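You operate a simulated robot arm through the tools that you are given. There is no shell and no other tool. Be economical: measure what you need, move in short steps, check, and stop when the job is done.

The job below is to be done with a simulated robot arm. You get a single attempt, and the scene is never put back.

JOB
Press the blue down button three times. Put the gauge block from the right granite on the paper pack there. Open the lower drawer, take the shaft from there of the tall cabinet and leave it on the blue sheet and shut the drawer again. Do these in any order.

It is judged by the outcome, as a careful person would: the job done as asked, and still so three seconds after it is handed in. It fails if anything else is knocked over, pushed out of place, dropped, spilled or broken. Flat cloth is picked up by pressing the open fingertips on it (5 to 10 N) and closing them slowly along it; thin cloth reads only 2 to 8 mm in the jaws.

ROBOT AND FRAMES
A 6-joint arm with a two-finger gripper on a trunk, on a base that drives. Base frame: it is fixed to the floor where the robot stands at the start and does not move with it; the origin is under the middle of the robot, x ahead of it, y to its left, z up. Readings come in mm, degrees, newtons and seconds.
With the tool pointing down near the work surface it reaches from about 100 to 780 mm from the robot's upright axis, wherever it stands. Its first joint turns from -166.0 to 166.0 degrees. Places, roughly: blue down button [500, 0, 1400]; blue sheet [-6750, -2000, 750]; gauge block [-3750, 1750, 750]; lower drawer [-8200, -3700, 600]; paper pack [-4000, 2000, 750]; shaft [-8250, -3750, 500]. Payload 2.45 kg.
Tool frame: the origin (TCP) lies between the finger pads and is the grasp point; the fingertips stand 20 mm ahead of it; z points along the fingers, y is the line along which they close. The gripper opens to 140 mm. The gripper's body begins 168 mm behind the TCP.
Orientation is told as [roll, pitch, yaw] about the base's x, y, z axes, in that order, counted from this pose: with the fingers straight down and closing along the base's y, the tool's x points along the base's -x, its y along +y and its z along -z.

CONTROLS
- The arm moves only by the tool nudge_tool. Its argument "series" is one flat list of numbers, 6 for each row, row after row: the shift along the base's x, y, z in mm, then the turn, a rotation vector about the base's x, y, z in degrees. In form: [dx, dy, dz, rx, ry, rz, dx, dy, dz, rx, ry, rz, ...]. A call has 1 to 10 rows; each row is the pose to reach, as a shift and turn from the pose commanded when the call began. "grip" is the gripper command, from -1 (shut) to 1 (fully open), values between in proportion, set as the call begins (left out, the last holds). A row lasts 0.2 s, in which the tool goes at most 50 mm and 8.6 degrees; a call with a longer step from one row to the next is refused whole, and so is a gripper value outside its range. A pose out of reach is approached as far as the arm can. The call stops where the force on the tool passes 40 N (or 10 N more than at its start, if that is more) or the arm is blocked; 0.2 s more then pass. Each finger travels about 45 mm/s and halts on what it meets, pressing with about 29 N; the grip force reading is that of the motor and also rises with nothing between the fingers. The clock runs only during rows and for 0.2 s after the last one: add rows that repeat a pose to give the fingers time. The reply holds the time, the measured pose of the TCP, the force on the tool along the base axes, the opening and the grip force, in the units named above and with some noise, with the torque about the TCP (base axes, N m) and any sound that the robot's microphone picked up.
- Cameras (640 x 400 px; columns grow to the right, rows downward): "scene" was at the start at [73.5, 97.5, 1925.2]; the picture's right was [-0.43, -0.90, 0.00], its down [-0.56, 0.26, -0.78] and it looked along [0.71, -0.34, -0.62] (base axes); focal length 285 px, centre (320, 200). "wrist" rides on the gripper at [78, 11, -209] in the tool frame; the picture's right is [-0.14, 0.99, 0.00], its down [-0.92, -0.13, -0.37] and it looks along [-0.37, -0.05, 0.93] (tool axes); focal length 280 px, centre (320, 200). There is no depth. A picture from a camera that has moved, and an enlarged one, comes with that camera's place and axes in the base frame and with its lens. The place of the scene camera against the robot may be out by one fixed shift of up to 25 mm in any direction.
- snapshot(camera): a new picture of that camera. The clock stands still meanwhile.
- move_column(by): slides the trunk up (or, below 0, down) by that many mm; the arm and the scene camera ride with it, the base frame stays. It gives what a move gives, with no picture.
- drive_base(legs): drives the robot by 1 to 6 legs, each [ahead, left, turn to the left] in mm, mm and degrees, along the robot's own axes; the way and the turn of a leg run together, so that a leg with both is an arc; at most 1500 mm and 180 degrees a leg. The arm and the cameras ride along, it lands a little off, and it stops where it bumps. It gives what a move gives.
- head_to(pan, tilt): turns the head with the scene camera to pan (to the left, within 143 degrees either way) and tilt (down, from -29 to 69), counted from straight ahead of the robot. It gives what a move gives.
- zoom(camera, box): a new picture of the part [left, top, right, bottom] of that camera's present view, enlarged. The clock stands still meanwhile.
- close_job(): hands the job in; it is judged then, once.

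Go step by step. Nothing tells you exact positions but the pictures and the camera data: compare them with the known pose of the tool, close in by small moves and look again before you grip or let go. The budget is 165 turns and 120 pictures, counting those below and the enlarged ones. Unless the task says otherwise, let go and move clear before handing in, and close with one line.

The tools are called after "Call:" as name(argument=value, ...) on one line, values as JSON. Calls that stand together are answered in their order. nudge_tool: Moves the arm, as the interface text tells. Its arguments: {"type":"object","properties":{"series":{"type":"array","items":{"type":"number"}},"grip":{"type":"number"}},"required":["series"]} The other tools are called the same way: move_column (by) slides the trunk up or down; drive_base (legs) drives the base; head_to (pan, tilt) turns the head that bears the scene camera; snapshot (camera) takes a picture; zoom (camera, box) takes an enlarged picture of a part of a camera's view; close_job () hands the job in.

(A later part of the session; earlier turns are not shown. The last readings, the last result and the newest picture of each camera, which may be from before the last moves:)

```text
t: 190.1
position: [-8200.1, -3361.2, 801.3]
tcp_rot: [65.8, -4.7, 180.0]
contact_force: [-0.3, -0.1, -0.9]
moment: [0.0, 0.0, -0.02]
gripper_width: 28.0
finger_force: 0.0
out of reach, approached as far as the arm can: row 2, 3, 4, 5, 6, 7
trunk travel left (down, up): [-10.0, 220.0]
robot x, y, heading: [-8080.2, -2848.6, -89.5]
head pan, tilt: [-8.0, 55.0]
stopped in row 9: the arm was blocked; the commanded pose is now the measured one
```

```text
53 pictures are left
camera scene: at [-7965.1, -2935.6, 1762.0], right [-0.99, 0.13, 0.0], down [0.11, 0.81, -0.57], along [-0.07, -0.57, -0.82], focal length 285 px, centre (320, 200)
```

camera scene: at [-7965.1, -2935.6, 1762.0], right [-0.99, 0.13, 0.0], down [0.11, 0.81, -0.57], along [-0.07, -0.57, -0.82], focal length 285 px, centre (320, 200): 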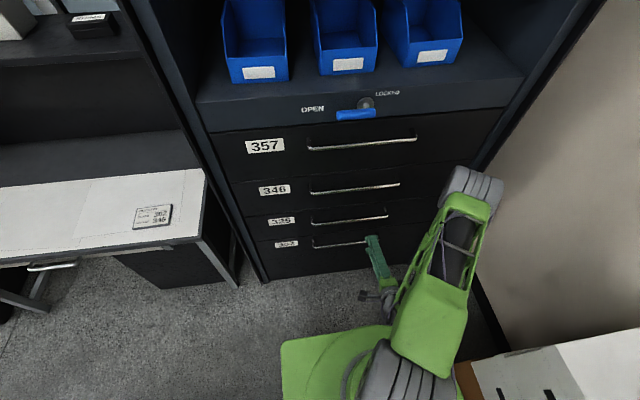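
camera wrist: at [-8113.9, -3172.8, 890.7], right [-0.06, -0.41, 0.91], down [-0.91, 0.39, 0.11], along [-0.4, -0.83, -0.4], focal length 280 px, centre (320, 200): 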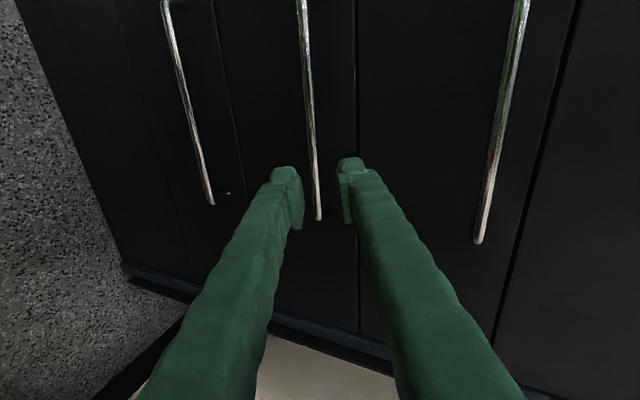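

The jaws now face the 325 handle nicely, but the arm reported a block; I'll check the right side near the boxes.

Call:
head_to(pan=-50, tilt=50)

Call:
snapshot(camera="scene")

```text
t: 191.2
position: [-8200.4, -3359.6, 800.1]
tcp_rot: [65.9, -4.7, 180.0]
contact_force: [-0.3, -0.2, 0.4]
moment: [-0.01, 0.03, 0.05]
gripper_width: 27.7
finger_force: 0.1
trunk travel left (down, up): [-10.0, 220.0]
robot x, y, heading: [-8081.8, -2850.8, -89.2]
head pan, tilt: [-50.0, 50.0]
```

```text
52 pictures are left
camera scene: at [-8014.3, -2913.9, 1768.5], right [-0.65, 0.76, 0.0], down [0.58, 0.5, -0.64], along [-0.49, -0.42, -0.77], focal length 285 px, centre (320, 200)
```

scene: 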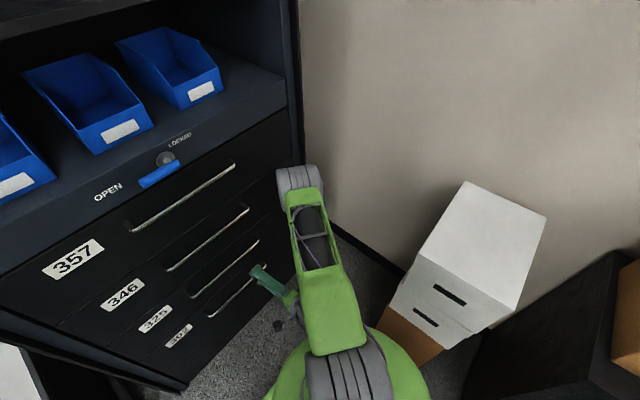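

Boxes untouched; it was likely a joint limit. Advance along the finger direction toward the 325 handle.

Call:
nudge_tool(series=[0, -30, -13, 0, 0, 0, 0, -60, -26, 0, 0, 0, 0, -90, -39, 0, 0, 0, 0, -110, -48, 0, 0, 0, 0, -110, -48, 0, 0, 0])

Call:
snapshot(camera="wrist")

```text
t: 192.4
position: [-8200.1, -3467.7, 751.8]
tcp_rot: [65.6, -4.5, 180.0]
contact_force: [0.2, -0.3, 0.4]
moment: [0.01, 0.01, 0.0]
gripper_width: 28.2
finger_force: 0.0
trunk travel left (down, up): [-10.0, 220.0]
robot x, y, heading: [-8083.4, -2853.6, -89.5]
head pan, tilt: [-50.0, 50.0]
```

```text
51 pictures are left
camera wrist: at [-8114.5, -3281.5, 842.4], right [-0.07, -0.41, 0.91], down [-0.91, 0.39, 0.11], along [-0.4, -0.83, -0.4], focal length 280 px, centre (320, 200)
```

wrist: 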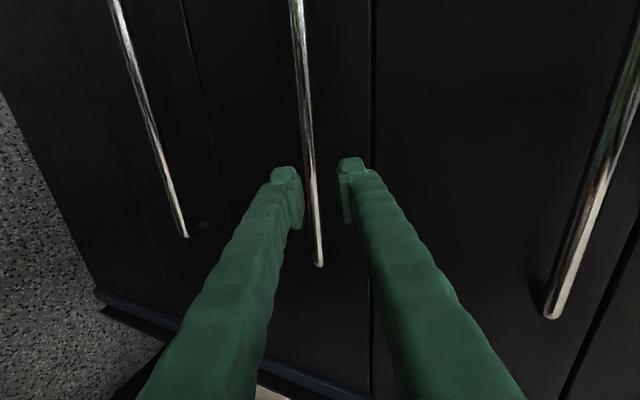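

The 325 handle bar is at about y=-3531, z=713. Align 10 mm lower and advance so the jaws straddle it.

Call:
nudge_tool(series=[0, 0, -11, 0, 0, 0, 0, -15, -18, 0, 0, 0, 0, -30, -25, 0, 0, 0, 0, -40, -29, 0, 0, 0, 0, -50, -34, 0, 0, 0, 0, -50, -34, 0, 0, 0])

Call:
snapshot(camera="wrist")

```text
t: 193.8
position: [-8198.6, -3518.8, 717.7]
tcp_rot: [65.6, -4.4, -179.8]
contact_force: [-0.9, -0.5, 0.4]
moment: [0.01, 0.01, 0.02]
gripper_width: 27.9
finger_force: 0.1
trunk travel left (down, up): [-10.0, 220.0]
robot x, y, heading: [-8080.8, -2845.4, -89.2]
head pan, tilt: [-50.0, 50.0]
```

```text
50 pictures are left
camera wrist: at [-8114.3, -3330.8, 808.3], right [-0.07, -0.41, 0.91], down [-0.92, 0.39, 0.11], along [-0.4, -0.83, -0.4], focal length 280 px, centre (320, 200)
```

wrist: 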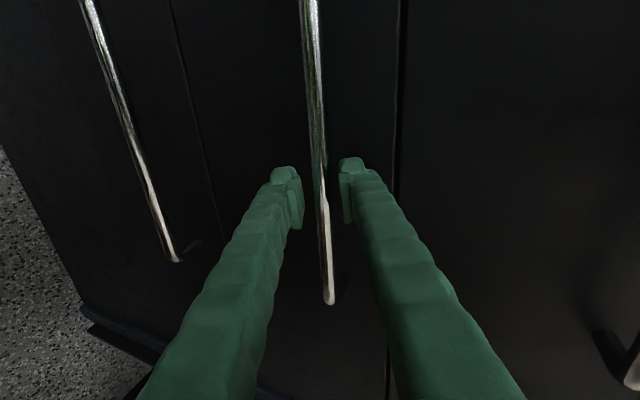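

The bar is between the pads. Close on it.

Call:
nudge_tool(series=[0, -3, -1, 0, 0, 0, 0, -5, -2, 0, 0, 0, 0, -5, -2, 0, 0, 0, 0, -5, -2, 0, 0, 0], grip=-1)

Call:
snapshot(camera="wrist")

```text
t: 194.8
position: [-8200.6, -3523.6, 717.5]
tcp_rot: [66.0, -4.5, -179.7]
contact_force: [0.8, 0.6, 16.3]
moment: [-0.08, -1.22, -0.47]
gripper_width: 13.7
finger_force: 39.6
trunk travel left (down, up): [-10.0, 220.0]
robot x, y, heading: [-8082.5, -2848.8, -89.3]
head pan, tilt: [-50.0, 50.0]
```

```text
49 pictures are left
camera wrist: at [-8114.8, -3335.4, 807.5], right [-0.07, -0.41, 0.91], down [-0.92, 0.39, 0.1], along [-0.39, -0.83, -0.4], focal length 280 px, centre (320, 200)
```

wrist: 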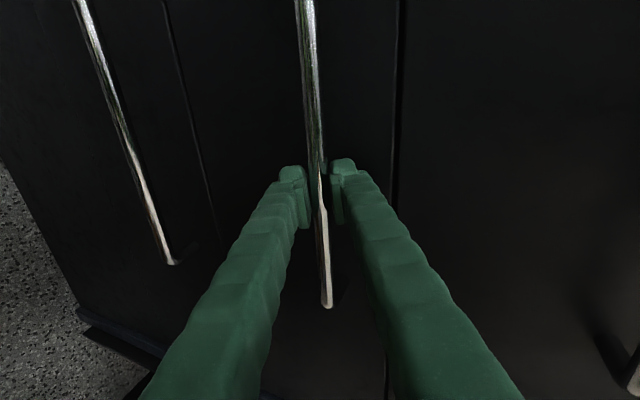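

Gripped (13.7 mm). Test-pull a little.

Call:
nudge_tool(series=[0, 5, 1, 0, 0, 0, 0, 12, 1, 0, 0, 0, 0, 20, 1, 0, 0, 0, 0, 30, 1, 0, 0, 0])

```text
t: 195.8
position: [-8199.4, -3492.1, 717.6]
tcp_rot: [65.6, -4.6, 179.9]
contact_force: [-4.3, 2.3, 12.0]
moment: [-0.05, -1.17, -0.33]
gripper_width: 13.6
finger_force: 39.9
trunk travel left (down, up): [-10.0, 220.0]
robot x, y, heading: [-8082.4, -2848.9, -89.4]
head pan, tilt: [-50.0, 50.0]
```

The drawer slides easily. Pull further by backing the base.

Call:
drive_base(legs=[[-120, 0, 0], [-120, 0, 0]])

Call:
head_to(pan=-5, tilt=50)

Call:
snapshot(camera="scene")

```text
t: 197.8
position: [-8199.8, -3253.6, 716.8]
tcp_rot: [65.6, -4.6, -179.9]
contact_force: [3.5, -0.2, 4.0]
moment: [-0.07, -1.28, -0.03]
gripper_width: 13.7
finger_force: 40.6
trunk travel left (down, up): [-10.0, 220.0]
robot x, y, heading: [-8083.1, -2614.1, -89.6]
head pan, tilt: [-50.0, 50.0]
```

```text
t: 199.0
position: [-8200.5, -3254.5, 717.1]
tcp_rot: [65.6, -4.4, -179.9]
contact_force: [1.9, 1.7, 2.1]
moment: [0.03, -1.18, -0.48]
gripper_width: 13.9
finger_force: 40.5
trunk travel left (down, up): [-10.0, 220.0]
robot x, y, heading: [-8080.7, -2612.2, -89.1]
head pan, tilt: [-5.0, 50.0]
```

```text
48 pictures are left
camera scene: at [-7964.4, -2700.7, 1768.5], right [-1.0, 0.08, 0.0], down [0.06, 0.76, -0.64], along [-0.05, -0.64, -0.77], focal length 285 px, centre (320, 200)
```

scene: 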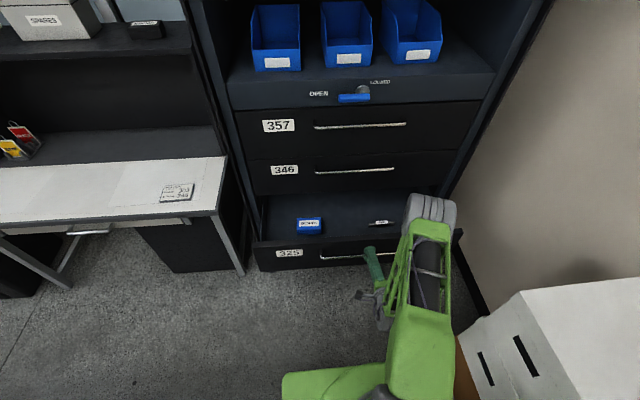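

Drawer 325 is open and has items inside; zoom in.

Call:
zoom(camera="scene", box=[250, 190, 470, 280])

```text
2.91 times, centred on (360, 235) of scene
camera zoom: at [-7964.4, -2700.7, 1768.5], right [-1.0, 0.08, 0.0], down [0.06, 0.76, -0.64], along [-0.05, -0.64, -0.77], focal length 829 px, centre (204, 98)
```

zoom: 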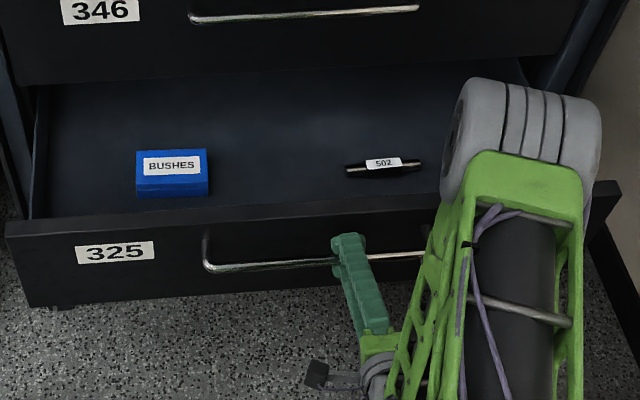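

The shaft (tag 502) is in this drawer, so this is the right one. Pull it out further for clearance.

Call:
drive_base(legs=[[-80, 0, 0]])

Call:
zoom(camera="scene", box=[250, 190, 470, 300])

```text
t: 200.0
position: [-8199.4, -3175.3, 717.3]
tcp_rot: [65.6, -4.5, -179.8]
contact_force: [8.5, -0.2, 2.3]
moment: [-0.01, -1.34, 0.01]
gripper_width: 13.8
finger_force: 40.0
trunk travel left (down, up): [-10.0, 220.0]
robot x, y, heading: [-8084.2, -2528.5, -89.5]
head pan, tilt: [-5.0, 50.0]
```

```text
2.91 times, centred on (360, 245) of scene
camera zoom: at [-7964.7, -2621.7, 1768.5], right [-1.0, 0.08, 0.0], down [0.06, 0.76, -0.64], along [-0.05, -0.64, -0.77], focal length 829 px, centre (204, 69)
```

zoom: 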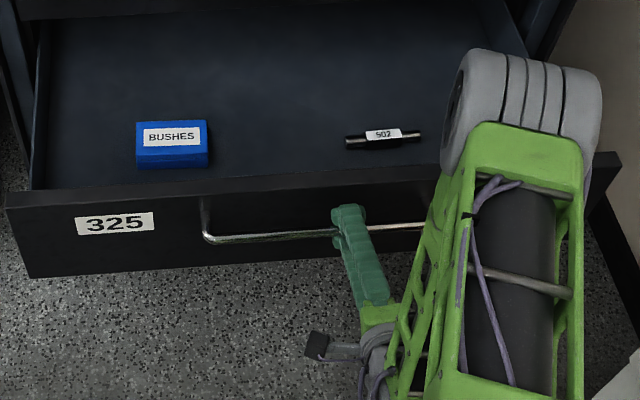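

Open ~350 mm. Release the handle, back off, lift and straighten the tool.

Call:
nudge_tool(series=[0, 0, 0, 0, 0, 0, 0, 0, 0, 0, 0, 0, 0, 0, 0, 0, 0, 0, 0, 15, 6, 0, 0, 0, 0, 35, 15, 0, 0, 0, 0, 60, 27, 0, 0, 0], grip=-0.5)

Call:
nudge_tool(series=[0, 0, 40, 0, 0, 0, 0, 5, 85, 8, 0, 0, 0, 10, 130, 16, 0, 0, 0, 10, 175, 24, 0, 0, 0, 10, 220, 32, 0, 0, 0, 10, 265, 40, 0, 0, 0, 10, 300, 48, 0, 0, 0, 10, 330, 56, 0, 0, 0, 10, 350, 64, 0, 0, 0, 10, 350, 65.5, 0, 0])

Call:
snapshot(camera="scene")

```text
t: 201.4
position: [-8200.2, -3114.4, 744.2]
tcp_rot: [65.6, -4.4, -179.8]
contact_force: [-0.1, 0.1, 0.2]
moment: [-0.05, -0.01, 0.01]
gripper_width: 34.9
finger_force: 0.0
trunk travel left (down, up): [-10.0, 220.0]
robot x, y, heading: [-8086.7, -2527.5, -89.7]
head pan, tilt: [-5.0, 50.0]
```

```text
t: 203.6
position: [-8201.0, -3104.9, 1093.4]
tcp_rot: [0.1, -1.3, -176.2]
contact_force: [-1.6, -0.7, -0.6]
moment: [-0.03, -0.21, 0.0]
gripper_width: 34.8
finger_force: 0.0
out of reach, approached as far as the arm can: row 6, 7
trunk travel left (down, up): [-10.0, 220.0]
robot x, y, heading: [-8085.0, -2528.6, -89.5]
head pan, tilt: [-5.0, 50.0]
```

```text
45 pictures are left
camera scene: at [-7965.8, -2622.0, 1768.6], right [-1.0, 0.08, 0.0], down [0.06, 0.76, -0.64], along [-0.05, -0.64, -0.77], focal length 285 px, centre (320, 200)
```

scene: 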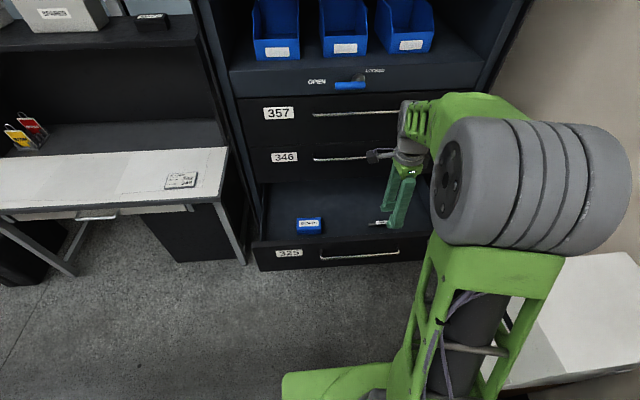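

Now drive ahead toward the open drawer (keeping the base clear of it) and view from the wrist.

Call:
drive_base(legs=[[270, 0, 0]])

Call:
snapshot(camera="wrist")

Call:
snapshot(camera="scene")

```text
t: 205.5
position: [-8196.1, -3377.4, 1091.7]
tcp_rot: [0.0, -1.7, -175.5]
contact_force: [-0.3, -0.3, 0.3]
moment: [0.04, -0.03, -0.05]
gripper_width: 35.0
finger_force: 0.1
trunk travel left (down, up): [-10.0, 220.0]
robot x, y, heading: [-8080.8, -2800.9, -89.4]
head pan, tilt: [-5.0, 50.0]
```

```text
44 pictures are left
camera wrist: at [-8111.2, -3380.7, 1300.6], right [-0.06, -1.0, 0.0], down [-0.92, 0.06, 0.4], along [-0.39, 0.02, -0.92], focal length 280 px, centre (320, 200)
```

wrist: 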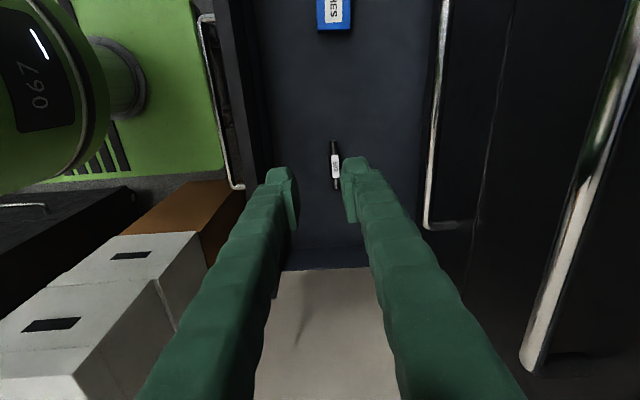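

```text
43 pictures are left
camera scene: at [-7961.3, -2894.0, 1768.5], right [-1.0, 0.07, 0.0], down [0.06, 0.76, -0.64], along [-0.05, -0.64, -0.77], focal length 285 px, centre (320, 200)
```

scene: 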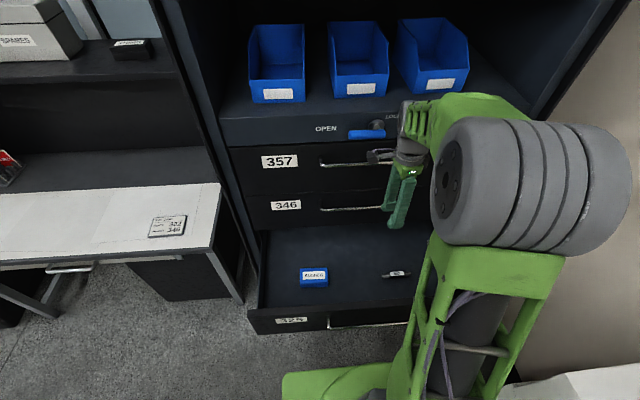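

Shaft is ~120 mm long, lying along x at about (-8310, -3411). Move over it, trim yaw, and lower partway.

Call:
nudge_tool(series=[-30, -8, -10, 0, 0, -2, -60, -17, -30, 0, 0, -4, -90, -26, -60, 0, 0, -4, -114, -34, -95, 0, 0, -4, -114, -34, -140, 0, 0, -4, -114, -34, -185, 0, 0, -4, -114, -34, -230, 0, 0, -4, -114, -34, -260, 0, 0, -4, -114, -34, -260, 0, 0, -4], grip=-0.4)

Call:
snapshot(camera="wrist")

```text
t: 207.5
position: [-8309.1, -3411.0, 832.5]
tcp_rot: [0.0, -1.7, -179.7]
contact_force: [0.3, 0.7, -0.1]
moment: [-0.01, 0.01, -0.02]
gripper_width: 42.1
finger_force: 0.1
trunk travel left (down, up): [-10.0, 220.0]
robot x, y, heading: [-8081.0, -2805.2, -89.0]
head pan, tilt: [-5.0, 50.0]
```

```text
42 pictures are left
camera wrist: at [-8225.0, -3419.4, 1041.0], right [-0.13, -0.99, 0.0], down [-0.91, 0.12, 0.4], along [-0.39, 0.05, -0.92], focal length 280 px, centre (320, 200)
```

wrist: 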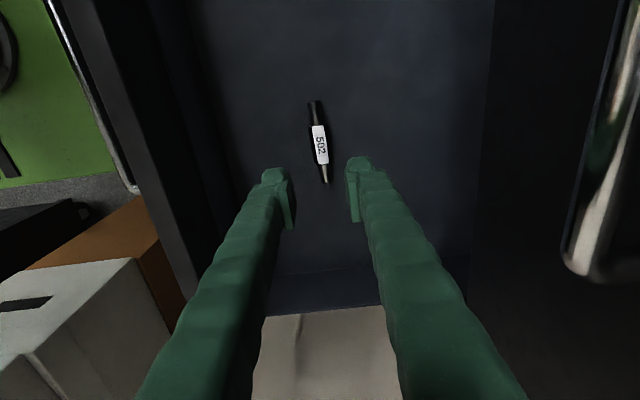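

Shaft at about (-8320, -3408), z≈581. Trim and go lower, then look again.

Call:
nudge_tool(series=[-5, 1, -40, 0, 0, 2, -11, 3, -80, 0, 0, 2, -11, 3, -120, 0, 0, 2, -11, 3, -160, 0, 0, 2, -11, 3, -185, 0, 0, 2, -11, 3, -185, 0, 0, 2])

Call:
snapshot(camera="wrist")

```text
t: 208.9
position: [-8321.4, -3406.7, 647.8]
tcp_rot: [0.0, -1.7, -177.6]
contact_force: [-0.5, -0.1, -0.8]
moment: [0.03, 0.02, 0.03]
gripper_width: 41.9
finger_force: 0.0
trunk travel left (down, up): [-10.0, 220.0]
robot x, y, heading: [-8079.6, -2803.5, -89.3]
head pan, tilt: [-5.0, 50.0]
```

```text
41 pictures are left
camera wrist: at [-8236.7, -3413.0, 856.5], right [-0.1, -1.0, 0.0], down [-0.91, 0.09, 0.4], along [-0.39, 0.03, -0.92], focal length 280 px, centre (320, 200)
```

wrist: 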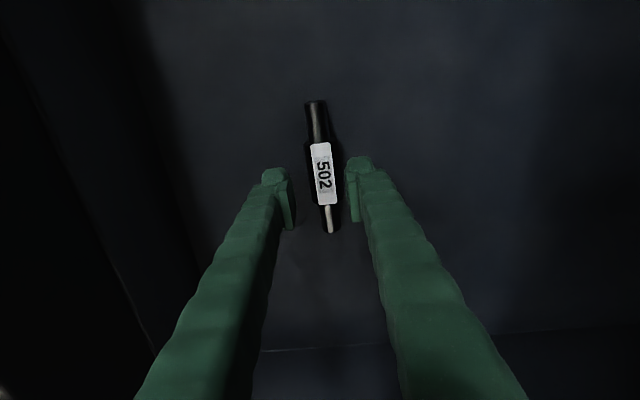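

Centred. Feel down for the drawer floor.

Call:
nudge_tool(series=[-2, -2, -20, 0, 0, 0, -3, -2, -35, 0, 0, 0, -3, -2, -40, 0, 0, 0, -3, -2, -44, 0, 0, 0, -3, -2, -48, 0, 0, 0, -3, -2, -51, 0, 0, 0, -3, -2, -54, 0, 0, 0, -3, -2, -57, 0, 0, 0])

Call:
snapshot(camera="wrist")

```text
t: 210.5
position: [-8324.3, -3414.3, 599.4]
tcp_rot: [0.4, -1.9, -177.5]
contact_force: [5.3, -0.4, 19.7]
moment: [0.69, -0.25, -0.34]
gripper_width: 42.5
finger_force: 0.5
trunk travel left (down, up): [-10.0, 220.0]
robot x, y, heading: [-8079.0, -2800.9, -89.1]
head pan, tilt: [-5.0, 50.0]
stopped in row 7: the force on the tool passed its limit at 44 N (the readings are from after the stop); the commanded pose is now the measured one
```

```text
40 pictures are left
camera wrist: at [-8238.9, -3419.3, 807.5], right [-0.1, -1.0, 0.01], down [-0.91, 0.09, 0.4], along [-0.4, 0.03, -0.92], focal length 280 px, centre (320, 200)
```

wrist: 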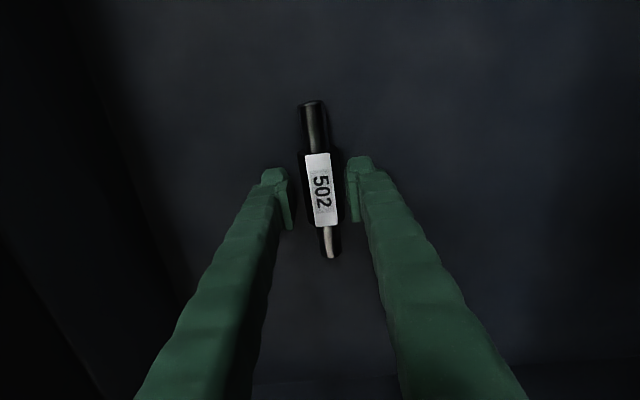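

Touched the drawer floor (tips ≈z 579). Raise slightly and close on the shaft.

Call:
nudge_tool(series=[0, 3, 5, 0, 0, 0, 0, 3, 5, 0, 0, 0])

Call:
nudge_tool(series=[0, 0, 0, 0, 0, 0, 0, 0, 0, 0, 0, 0, 0, 0, 0, 0, 0, 0, 0, 0, 0, 0, 0, 0], grip=-1)

Call:
nudge_tool(series=[0, 0, 15, 0, 0, 0, 0, 0, 40, 0, 0, 0, 0, 0, 80, 0, 0, 0])

Call:
snapshot(camera="wrist")

```text
t: 211.1
position: [-8324.7, -3409.1, 601.4]
tcp_rot: [0.2, -1.7, -177.6]
contact_force: [-1.1, 0.2, -0.3]
moment: [0.0, -0.02, 0.04]
gripper_width: 42.2
finger_force: 0.5
trunk travel left (down, up): [-10.0, 220.0]
robot x, y, heading: [-8080.3, -2801.9, -89.2]
head pan, tilt: [-5.0, 50.0]
```

```text
t: 212.1
position: [-8324.9, -3410.2, 602.8]
tcp_rot: [0.2, -1.8, -177.5]
contact_force: [-0.4, 0.0, -0.3]
moment: [-0.04, 0.1, 0.03]
gripper_width: 30.2
finger_force: 28.6
trunk travel left (down, up): [-10.0, 220.0]
robot x, y, heading: [-8082.5, -2802.6, -89.2]
head pan, tilt: [-5.0, 50.0]
```

```text
t: 212.9
position: [-8326.1, -3409.3, 683.7]
tcp_rot: [0.1, -1.7, -177.6]
contact_force: [-1.0, -0.1, -5.7]
moment: [-0.01, 0.03, -0.03]
gripper_width: 30.3
finger_force: 29.1
trunk travel left (down, up): [-10.0, 220.0]
robot x, y, heading: [-8078.8, -2800.2, -89.3]
head pan, tilt: [-5.0, 50.0]
```

```text
39 pictures are left
camera wrist: at [-8241.3, -3414.3, 891.2], right [-0.1, -1.0, 0.01], down [-0.91, 0.09, 0.4], along [-0.39, 0.03, -0.92], focal length 280 px, centre (320, 200)
```

wrist: 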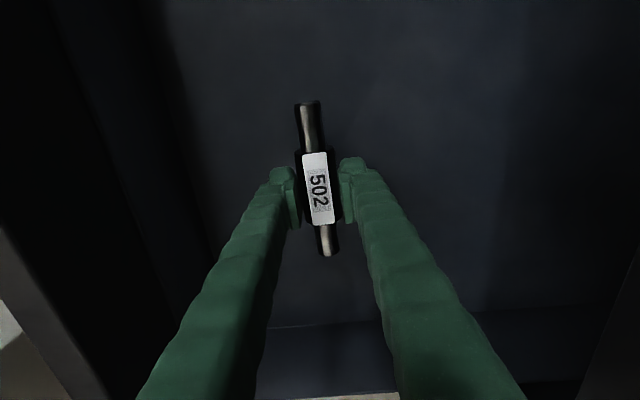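

Shaft held. Lift it clear of the drawer, retract, and back the base away.

Call:
nudge_tool(series=[0, 0, 45, 0, 0, 0, 0, 0, 90, 0, 0, 0, 0, 0, 135, 0, 0, 0, 0, 0, 180, 0, 0, 0, 0, 0, 225, 0, 0, 0, 0, 5, 270, 0, 0, 0, 10, 15, 315, 0, 0, 0, 20, 30, 360, 0, 0, 0, 40, 55, 395, 0, 0, 0, 65, 80, 425, 0, 0, 0])

Call:
drive_base(legs=[[-250, 0, 0]])

Call:
head_to(pan=75, tilt=30)

Call:
snapshot(camera="scene")

```text
t: 215.1
position: [-8260.4, -3329.0, 1106.4]
tcp_rot: [0.4, -1.9, -177.6]
contact_force: [-0.1, -0.6, -4.8]
moment: [-0.01, 0.02, 0.03]
gripper_width: 30.6
finger_force: 28.9
trunk travel left (down, up): [-10.0, 220.0]
robot x, y, heading: [-8083.2, -2805.4, -88.9]
head pan, tilt: [-5.0, 50.0]
```

```text
t: 217.0
position: [-8265.4, -3077.7, 1105.6]
tcp_rot: [0.3, -1.8, -177.5]
contact_force: [0.3, 0.5, -5.4]
moment: [-0.05, 0.02, 0.02]
gripper_width: 30.4
finger_force: 29.0
trunk travel left (down, up): [-10.0, 220.0]
robot x, y, heading: [-8084.8, -2550.4, -88.9]
head pan, tilt: [-5.0, 50.0]
```

```text
t: 218.5
position: [-8265.5, -3078.5, 1106.0]
tcp_rot: [0.3, -1.8, -177.6]
contact_force: [0.1, -0.2, -4.0]
moment: [-0.03, 0.03, -0.01]
gripper_width: 30.4
finger_force: 29.0
trunk travel left (down, up): [-10.0, 220.0]
robot x, y, heading: [-8083.5, -2553.5, -89.2]
head pan, tilt: [75.0, 30.0]
```

```text
38 pictures are left
camera scene: at [-7872.1, -2587.5, 1798.0], right [-0.24, -0.97, 0.0], down [-0.49, 0.12, -0.87], along [0.84, -0.21, -0.5], focal length 285 px, centre (320, 200)
```

scene: 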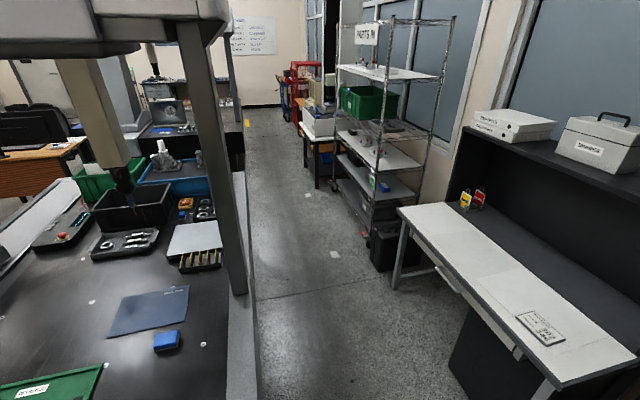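

The bridge leg stands at about (-6816,-2437), the probe hangs high above the sheet. I'll position the robot south of the granite near (-7290,-2760), facing north.

Call:
drive_base(legs=[[200, 350, 0], [0, 0, 179]])

Call:
head_to(pan=-20, tilt=45)

Call:
snapshot(camera="scene")

```text
t: 229.4
position: [-7534.9, -2221.9, 1104.6]
tcp_rot: [0.2, -1.9, 0.7]
contact_force: [-0.1, 0.5, -5.3]
moment: [-0.03, 0.01, 0.03]
gripper_width: 30.2
finger_force: 29.2
trunk travel left (down, up): [-10.0, 220.0]
robot x, y, heading: [-7725.3, -2742.5, 89.1]
head pan, tilt: [75.0, 30.0]
```

```text
t: 231.1
position: [-7536.5, -2220.9, 1105.0]
tcp_rot: [0.2, -1.8, 0.7]
contact_force: [0.5, 0.1, -5.5]
moment: [-0.02, -0.01, 0.0]
gripper_width: 30.6
finger_force: 29.0
trunk travel left (down, up): [-10.0, 220.0]
robot x, y, heading: [-7732.9, -2746.0, 89.5]
head pan, tilt: [-20.0, 45.0]
```

```text
37 pictures are left
camera scene: at [-7856.0, -2660.1, 1775.4], right [0.94, -0.35, 0.0], down [-0.25, -0.66, -0.71], along [0.25, 0.66, -0.71], focal length 285 px, centre (320, 200)
```

scene: 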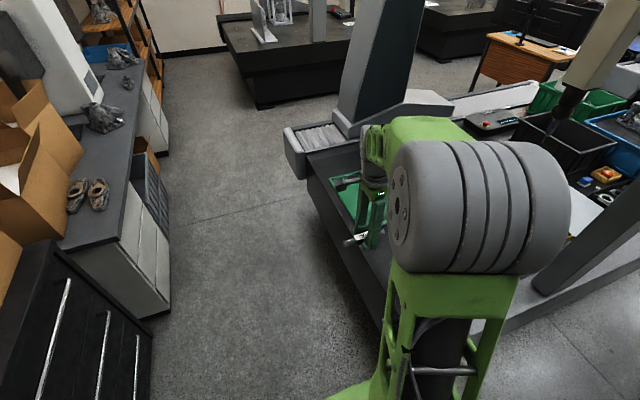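

The bridge leg and hanging probe make the south side awkward for the elbow; the west side is clear. I'll go around to the granite's west edge, facing east toward the sheet.

Call:
drive_base(legs=[[0, 170, 0], [660, 0, 0], [0, 0, -89.5], [150, 0, 0]])

Call:
head_to(pan=0, tilt=50)

Call:
snapshot(camera="scene")

Call:
snapshot(camera="wrist")

```text
t: 241.5
position: [-7224.0, -2267.7, 1105.6]
tcp_rot: [0.2, -1.7, -90.5]
contact_force: [0.2, -0.7, -5.3]
moment: [-0.03, 0.03, -0.05]
gripper_width: 30.7
finger_force: 29.1
trunk travel left (down, up): [-10.0, 220.0]
robot x, y, heading: [-7745.8, -2063.8, -1.9]
head pan, tilt: [-20.0, 45.0]
```

```text
t: 242.3
position: [-7224.8, -2267.0, 1104.6]
tcp_rot: [0.2, -1.8, -90.4]
contact_force: [0.1, 0.2, -4.4]
moment: [-0.03, 0.02, 0.03]
gripper_width: 30.4
finger_force: 29.5
trunk travel left (down, up): [-10.0, 220.0]
robot x, y, heading: [-7741.5, -2062.8, -2.0]
head pan, tilt: [0.0, 50.0]
```

```text
36 pictures are left
camera scene: at [-7664.1, -1929.6, 1768.5], right [-0.04, -1.0, 0.0], down [-0.77, 0.03, -0.64], along [0.64, -0.02, -0.77], focal length 285 px, centre (320, 200)
```

scene: 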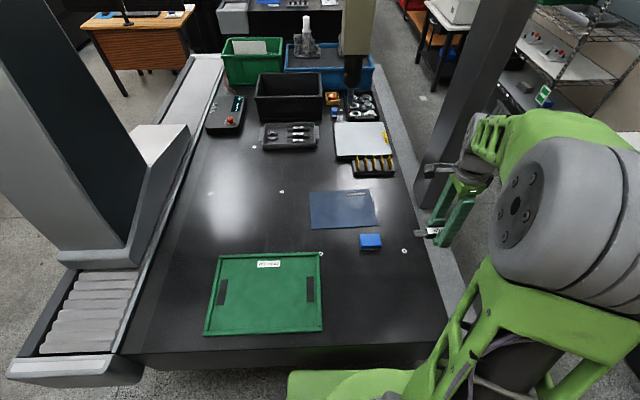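

```text
35 pictures are left
camera wrist: at [-7214.1, -2181.8, 1312.7], right [0.99, -0.15, 0.01], down [-0.14, -0.91, 0.4], along [-0.05, -0.39, -0.92], focal length 280 px, centre (320, 200)
```

wrist: 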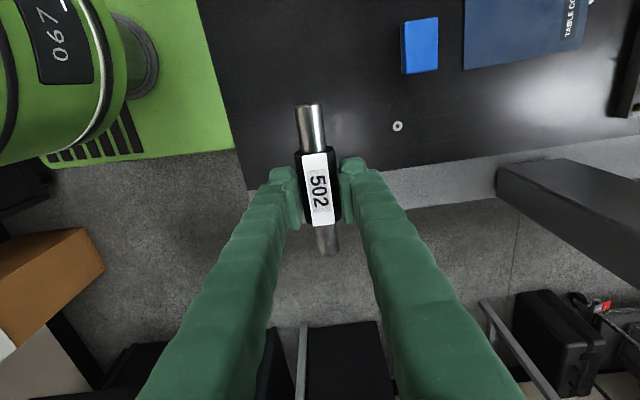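

Sheet spans about x -6956…-6733, y -2202…-1917. Drive 50 mm nearer, then extend the arm toward its west part with a slight forward tilt (shaft stays level along y).

Call:
drive_base(legs=[[50, 0, 2]])

Call:
nudge_tool(series=[25, 20, -20, 0, 0, 0, 50, 40, -40, 0, -2, 0, 75, 60, -60, 0, -4, 0, 100, 80, -80, 0, -6, 0, 125, 100, -100, 0, -8, 0, 150, 120, -120, 0, -10, 0, 175, 140, -140, 0, -12, 0, 200, 160, -160, 0, -12, 0, 225, 180, -180, 0, -12, 0, 240, 180, -200, 0, -12, 0])

Call:
snapshot(camera="wrist")

Call:
snapshot(camera="scene")

```text
t: 243.3
position: [-7190.5, -2253.1, 1103.3]
tcp_rot: [0.2, -1.8, -88.5]
contact_force: [-0.2, 0.2, -4.9]
moment: [-0.02, -0.02, -0.04]
gripper_width: 30.4
finger_force: 29.0
trunk travel left (down, up): [-10.0, 220.0]
robot x, y, heading: [-7713.1, -2066.1, -0.0]
head pan, tilt: [0.0, 50.0]
stopped in leg 1: the robot was blocked; the commanded pose is now the measured one
```

```text
t: 245.5
position: [-6949.8, -2074.3, 902.5]
tcp_rot: [12.1, -1.8, -89.1]
contact_force: [0.3, 0.6, -4.8]
moment: [-0.03, -0.04, 0.01]
gripper_width: 30.5
finger_force: 29.2
trunk travel left (down, up): [-10.0, 220.0]
robot x, y, heading: [-7711.3, -2065.1, -0.3]
head pan, tilt: [0.0, 50.0]
```

```text
34 pictures are left
camera wrist: at [-6984.9, -1988.9, 1107.4], right [0.97, -0.11, 0.21], down [-0.19, -0.91, 0.36], along [0.15, -0.39, -0.91], focal length 280 px, centre (320, 200)
```

wrist: 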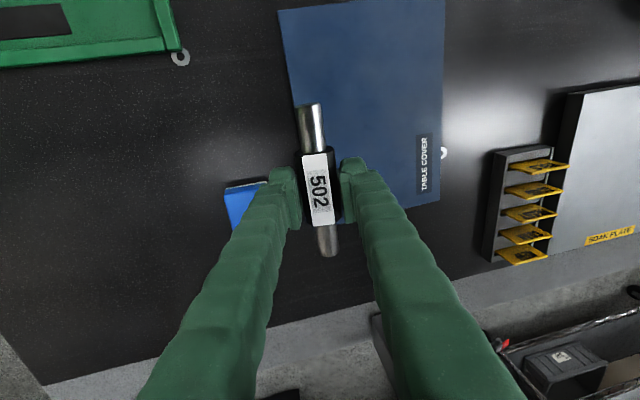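

```text
33 pictures are left
camera scene: at [-7639.7, -1930.5, 1768.4], right [0.0, -1.0, 0.0], down [-0.77, 0.0, -0.64], along [0.64, 0.0, -0.77], focal length 285 px, centre (320, 200)
```

scene: 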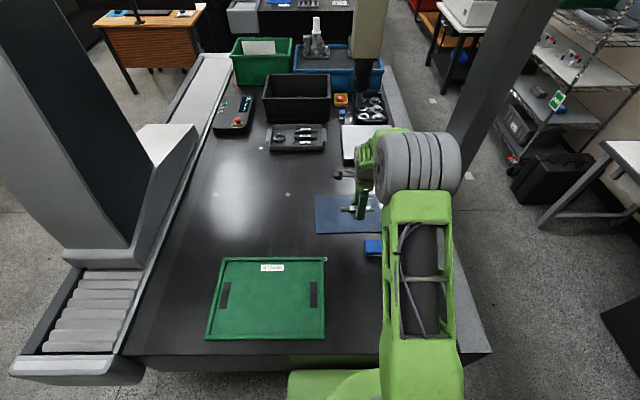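

Held shaft is beside/over the sheet's west edge ("TABLE COVER"). Move 58 mm further east and descend.

Call:
nudge_tool(series=[30, 2, -25, 0, 0, 0, 58, 4, -55, 0, 0, 0, 58, 4, -90, 0, 0, 0, 58, 4, -115, 0, 0, 0, 58, 4, -115, 0, 0, 0])

Call:
snapshot(camera="wrist")

```text
t: 246.7
position: [-6890.0, -2069.2, 788.9]
tcp_rot: [12.0, -2.0, -89.0]
contact_force: [0.1, 0.2, -4.7]
moment: [-0.01, 0.01, -0.02]
gripper_width: 30.6
finger_force: 29.4
trunk travel left (down, up): [-10.0, 220.0]
robot x, y, heading: [-7715.8, -2066.4, -0.1]
head pan, tilt: [0.0, 50.0]
```

```text
32 pictures are left
camera wrist: at [-6925.5, -1983.1, 994.0], right [0.97, -0.11, 0.21], down [-0.19, -0.91, 0.36], along [0.15, -0.39, -0.91], focal length 280 px, centre (320, 200)
```

wrist: 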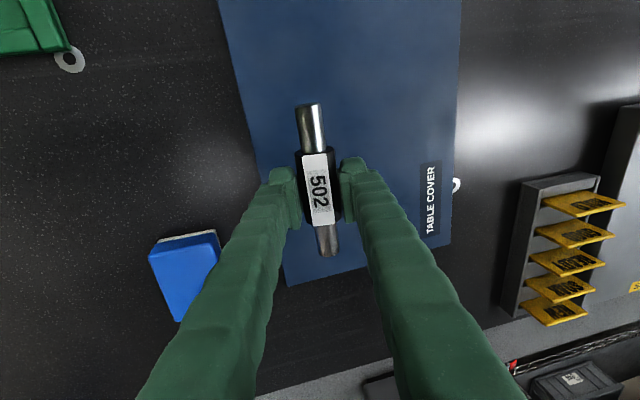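

Well inside the sheet. Lower slowly until contact.

Call:
nudge_tool(series=[5, 5, -20, 0, 0, 0, 10, 8, -35, 0, 0, 0, 10, 8, -40, 0, 0, 0, 10, 8, -42, 0, 0, 0, 10, 8, -44, 0, 0, 0, 10, 8, -46, 0, 0, 0])

```text
t: 248.1
position: [-6882.5, -2061.7, 742.1]
tcp_rot: [12.1, -1.9, -89.0]
contact_force: [-0.6, 0.0, -6.1]
moment: [0.0, 0.02, 0.01]
gripper_width: 30.2
finger_force: 29.4
trunk travel left (down, up): [-10.0, 220.0]
robot x, y, heading: [-7711.2, -2062.7, -0.2]
head pan, tilt: [0.0, 50.0]
```

Call:
nudge_tool(series=[0, 0, -1.5, 0, 0, 0, 0, 0, -3, 0, 0, 0, 0, 0, -4.5, 0, 0, 0, 0, 0, -6, 0, 0, 0, 0, 0, -7, 0, 0, 0])

Call:
zoom(camera="wrist", box=[240, 80, 400, 280])

```text
t: 249.3
position: [-6882.0, -2062.3, 739.9]
tcp_rot: [12.6, -1.9, -89.0]
contact_force: [-3.0, 0.5, 32.2]
moment: [0.73, 0.64, 0.0]
gripper_width: 30.3
finger_force: 29.1
trunk travel left (down, up): [-10.0, 220.0]
robot x, y, heading: [-7715.7, -2063.2, -0.2]
head pan, tilt: [0.0, 50.0]
```

```text
2.00 times, centred on (320, 180) of wrist
camera zoom: at [-6917.9, -1976.4, 944.8], right [0.97, -0.11, 0.22], down [-0.19, -0.91, 0.36], along [0.16, -0.39, -0.91], focal length 561 px, centre (320, 240)
```

zoom: 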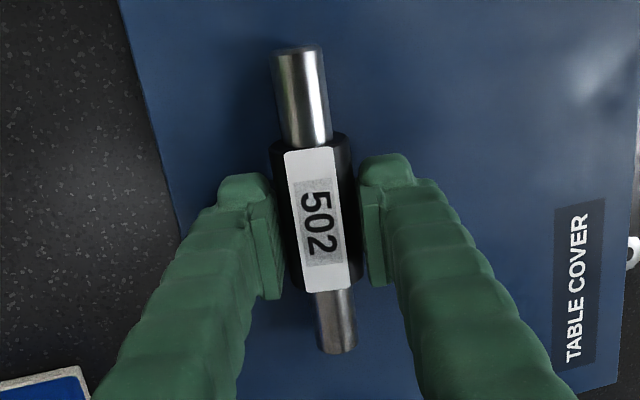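

Touching down. Relax the load, then open a little and look.

Call:
nudge_tool(series=[0, 0, 4, 0, 0, 0, 0, 0, 4, 0, 0, 0])

Call:
nudge_tool(series=[0, 0, 0, 0, 0, 0, 0, 0, 0, 0, 0, 0, 0, 0, 0, 0, 0, 0], grip=-0.42)

Call:
zoom(camera="wrist", box=[240, 80, 400, 280])

```text
t: 249.9
position: [-6882.2, -2061.1, 740.2]
tcp_rot: [12.2, -1.9, -88.9]
contact_force: [7.1, 0.9, 14.7]
moment: [0.41, 0.15, -0.1]
gripper_width: 30.5
finger_force: 28.7
trunk travel left (down, up): [-10.0, 220.0]
robot x, y, heading: [-7713.6, -2062.6, -0.2]
head pan, tilt: [0.0, 50.0]
```

```text
t: 250.7
position: [-6882.0, -2062.1, 740.4]
tcp_rot: [12.1, -1.8, -89.0]
contact_force: [6.7, -0.2, 16.8]
moment: [0.13, 0.27, -0.04]
gripper_width: 35.7
finger_force: 0.0
trunk travel left (down, up): [-10.0, 220.0]
robot x, y, heading: [-7712.9, -2063.7, -0.1]
head pan, tilt: [0.0, 50.0]
```

```text
2.00 times, centred on (320, 180) of wrist
camera zoom: at [-6917.9, -1976.5, 945.4], right [0.97, -0.11, 0.21], down [-0.19, -0.91, 0.36], along [0.15, -0.39, -0.91], focal length 561 px, centre (320, 240)
```

zoom: 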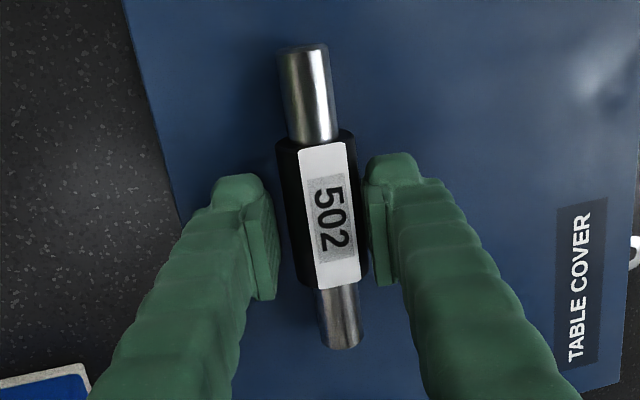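

Shaft rests on the sheet. Unload slightly, open a bit more, and lift along the tool axis.

Call:
nudge_tool(series=[-0.4, 0, 2, 0, 0, 0, -0.4, 0, 2, 0, 0, 0], grip=-0.4)

Call:
nudge_tool(series=[0, 0, 0, 0, 0, 0, 0, 0, 0, 0, 0, 0], grip=-0.25)

Call:
nudge_tool(series=[-3, 0, 15, 0, 0, 0, -10, 0, 45, 0, 0, 0, -19, 0, 90, 0, 0, 0, -28, 0, 130, 0, 0, 0])

Call:
snapshot(camera="wrist")

```text
t: 251.3
position: [-6884.7, -2061.7, 740.9]
tcp_rot: [11.9, -2.0, -89.0]
contact_force: [2.6, 0.5, 7.5]
moment: [0.06, 0.14, -0.03]
gripper_width: 39.1
finger_force: 0.1
trunk travel left (down, up): [-10.0, 220.0]
robot x, y, heading: [-7715.2, -2065.6, -0.3]
head pan, tilt: [0.0, 50.0]
```

```text
t: 251.9
position: [-6882.2, -2062.5, 741.7]
tcp_rot: [12.1, -1.9, -88.9]
contact_force: [2.5, 0.0, 7.6]
moment: [0.09, 0.15, -0.04]
gripper_width: 49.9
finger_force: 0.1
trunk travel left (down, up): [-10.0, 220.0]
robot x, y, heading: [-7713.4, -2065.4, -0.1]
head pan, tilt: [0.0, 50.0]
```

```text
t: 252.9
position: [-6912.5, -2062.6, 871.0]
tcp_rot: [12.0, -1.9, -89.0]
contact_force: [0.4, -0.7, 0.6]
moment: [-0.02, -0.04, -0.01]
gripper_width: 52.2
finger_force: 0.1
trunk travel left (down, up): [-10.0, 220.0]
robot x, y, heading: [-7711.5, -2066.9, -0.3]
head pan, tilt: [0.0, 50.0]
```

```text
29 pictures are left
camera wrist: at [-6947.4, -1977.8, 1076.4], right [0.97, -0.11, 0.21], down [-0.19, -0.91, 0.36], along [0.15, -0.39, -0.91], focal length 280 px, centre (320, 200)
```

wrist: 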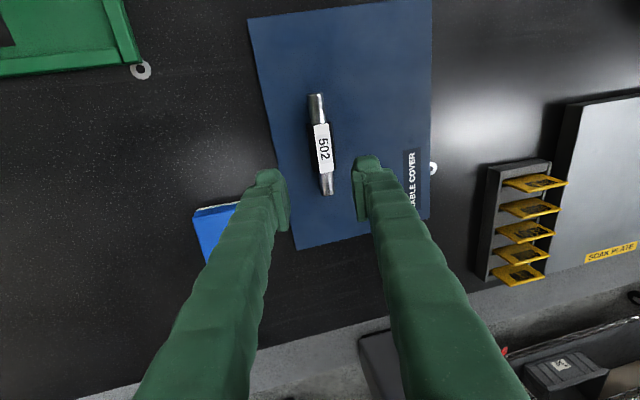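

The shaft lies on the blue sheet. Retract the arm to the carrying pose and drive back toward the cabinet to shut the drawer.

Call:
nudge_tool(series=[-28, -19, 24, 0, 0, 0, -56, -38, 48, 0, 2, 0, -84, -57, 72, 0, 4, 0, -112, -76, 96, 0, 6, 0, -140, -95, 120, 0, 8, 0, -168, -114, 144, 0, 10, 0, -196, -133, 168, 0, 12, 0, -224, -152, 192, 0, 12, 0, -252, -171, 216, 0, 12, 0, -277, -190, 232, 0, 12, 0], grip=-1)

Call:
drive_base(legs=[[-270, 0, 0], [0, 0, -89], [380, -60, 0]])

Call:
head_to(pan=-5, tilt=45)

Call:
snapshot(camera="scene")

```text
t: 255.1
position: [-7188.5, -2251.2, 1104.5]
tcp_rot: [0.1, -1.6, -88.6]
contact_force: [-0.2, -0.8, 0.6]
moment: [-0.01, 0.0, -0.01]
gripper_width: 0.2
finger_force: 29.2
trunk travel left (down, up): [-10.0, 220.0]
robot x, y, heading: [-7713.6, -2067.3, -0.5]
head pan, tilt: [0.0, 50.0]
```

```text
t: 262.7
position: [-8193.0, -2975.1, 1103.9]
tcp_rot: [0.1, -1.6, -176.4]
contact_force: [0.7, -0.5, 0.5]
moment: [0.01, -0.01, -0.03]
gripper_width: 0.1
finger_force: 29.1
trunk travel left (down, up): [-10.0, 220.0]
robot x, y, heading: [-8026.2, -2440.5, -88.1]
head pan, tilt: [0.0, 50.0]
```

```text
t: 263.4
position: [-8193.8, -2975.8, 1104.6]
tcp_rot: [0.1, -1.7, -176.4]
contact_force: [0.0, 0.1, 0.5]
moment: [0.04, 0.05, 0.01]
gripper_width: 0.2
finger_force: 28.2
trunk travel left (down, up): [-10.0, 220.0]
robot x, y, heading: [-8027.5, -2444.3, -88.1]
head pan, tilt: [-5.0, 45.0]
```

```text
28 pictures are left
camera scene: at [-7904.3, -2535.5, 1775.4], right [-1.0, 0.05, 0.0], down [0.04, 0.71, -0.71], along [-0.04, -0.71, -0.71], focal length 285 px, centre (320, 200)
```

scene: 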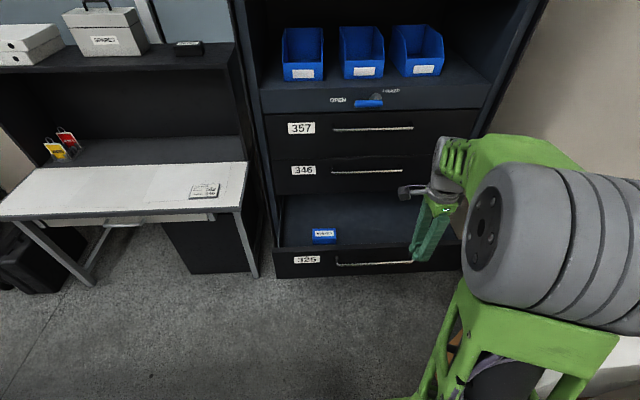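

Drawer still open with the bushes box inside. Tilt and lower the closed fingers to push-height in front of it.

Call:
nudge_tool(series=[5, 0, -35, -7, 0, 0, 10, 0, -70, -14, 0, 0, 15, 0, -105, -21, 0, 0, 20, 0, -140, -28, 0, 0, 25, 0, -175, -35, 0, 0, 30, 0, -210, -42, 0, 0, 35, 0, -245, -49, 0, 0, 40, 0, -280, -56, 0, 0, 45, 0, -305, -62, 0, 0, 45, 0, -305, -62, 0, 0])

Call:
snapshot(camera="wrist")

Call:
snapshot(camera="scene")

```text
t: 265.6
position: [-8147.9, -2976.4, 799.0]
tcp_rot: [62.2, -4.0, -179.8]
contact_force: [0.1, -0.3, 0.0]
moment: [-0.01, -0.02, 0.01]
gripper_width: 0.0
finger_force: 28.6
out of reach, approached as far as the arm can: row 4, 5, 6, 7, 8
trunk travel left (down, up): [-10.0, 220.0]
robot x, y, heading: [-8021.0, -2440.7, -88.3]
head pan, tilt: [-5.0, 45.0]
```

```text
27 pictures are left
camera wrist: at [-8063.0, -2794.7, 901.6], right [-0.07, -0.46, 0.88], down [-0.92, 0.38, 0.12], along [-0.4, -0.8, -0.45], focal length 280 px, centre (320, 200)
```

wrist: 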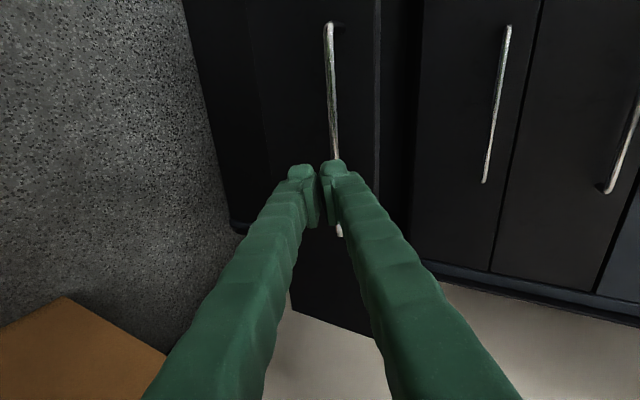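

```text
26 pictures are left
camera scene: at [-7904.6, -2535.7, 1775.5], right [-1.0, 0.05, 0.0], down [0.04, 0.71, -0.71], along [-0.04, -0.71, -0.71], focal length 285 px, centre (320, 200)
```

scene: 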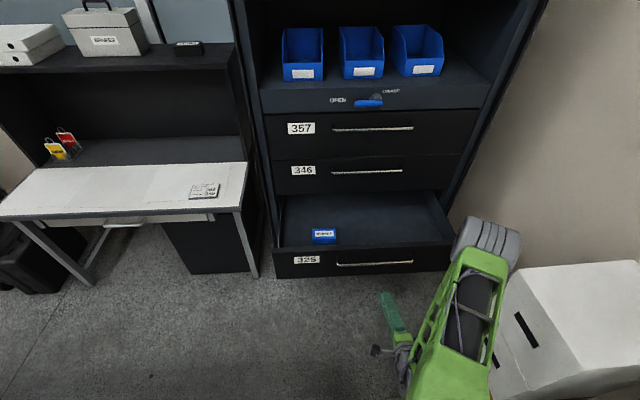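

Fingers are lined up with the drawer. Lower 40 mm so the tips push the panel above the bar, then drive ahead.

Call:
nudge_tool(series=[0, 0, -20, 0, 0, 0, 0, 0, -40, 0, 0, 0, 0, 0, -40, 0, 0, 0])

Call:
drive_base(legs=[[170, 0, -1.5]])

Call:
snapshot(camera="wrist")

Call:
snapshot(camera="scene")

```text
t: 266.4
position: [-8146.8, -2975.2, 760.4]
tcp_rot: [62.1, -4.0, -179.8]
contact_force: [0.2, 1.1, -0.4]
moment: [-0.03, -0.01, 0.0]
gripper_width: 0.0
finger_force: 29.0
trunk travel left (down, up): [-10.0, 220.0]
robot x, y, heading: [-8020.4, -2443.8, -88.3]
head pan, tilt: [-5.0, 45.0]
```

```text
t: 267.8
position: [-8158.3, -3144.9, 759.1]
tcp_rot: [62.2, -3.9, 178.6]
contact_force: [-0.4, -0.2, -0.2]
moment: [0.02, -0.02, -0.02]
gripper_width: 0.0
finger_force: 28.9
trunk travel left (down, up): [-10.0, 220.0]
robot x, y, heading: [-8019.3, -2616.4, -89.5]
head pan, tilt: [-5.0, 45.0]
```

```text
25 pictures are left
camera wrist: at [-8067.8, -2965.5, 862.8], right [-0.09, -0.46, 0.88], down [-0.91, 0.41, 0.12], along [-0.42, -0.79, -0.45], focal length 280 px, centre (320, 200)
```

wrist: 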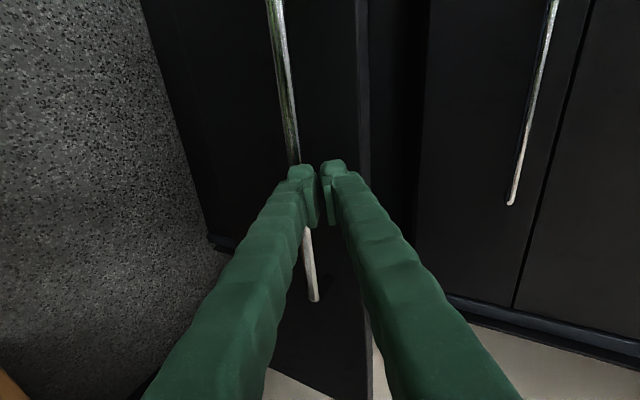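

```text
24 pictures are left
camera scene: at [-7903.3, -2711.0, 1775.4], right [-1.0, 0.08, 0.0], down [0.06, 0.71, -0.71], along [-0.06, -0.7, -0.71], focal length 285 px, centre (320, 200)
```

scene: 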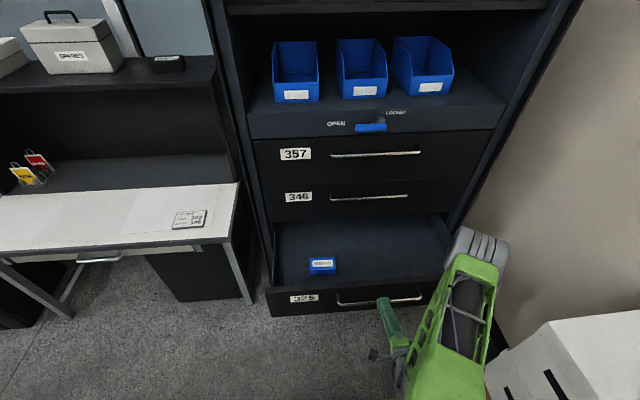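

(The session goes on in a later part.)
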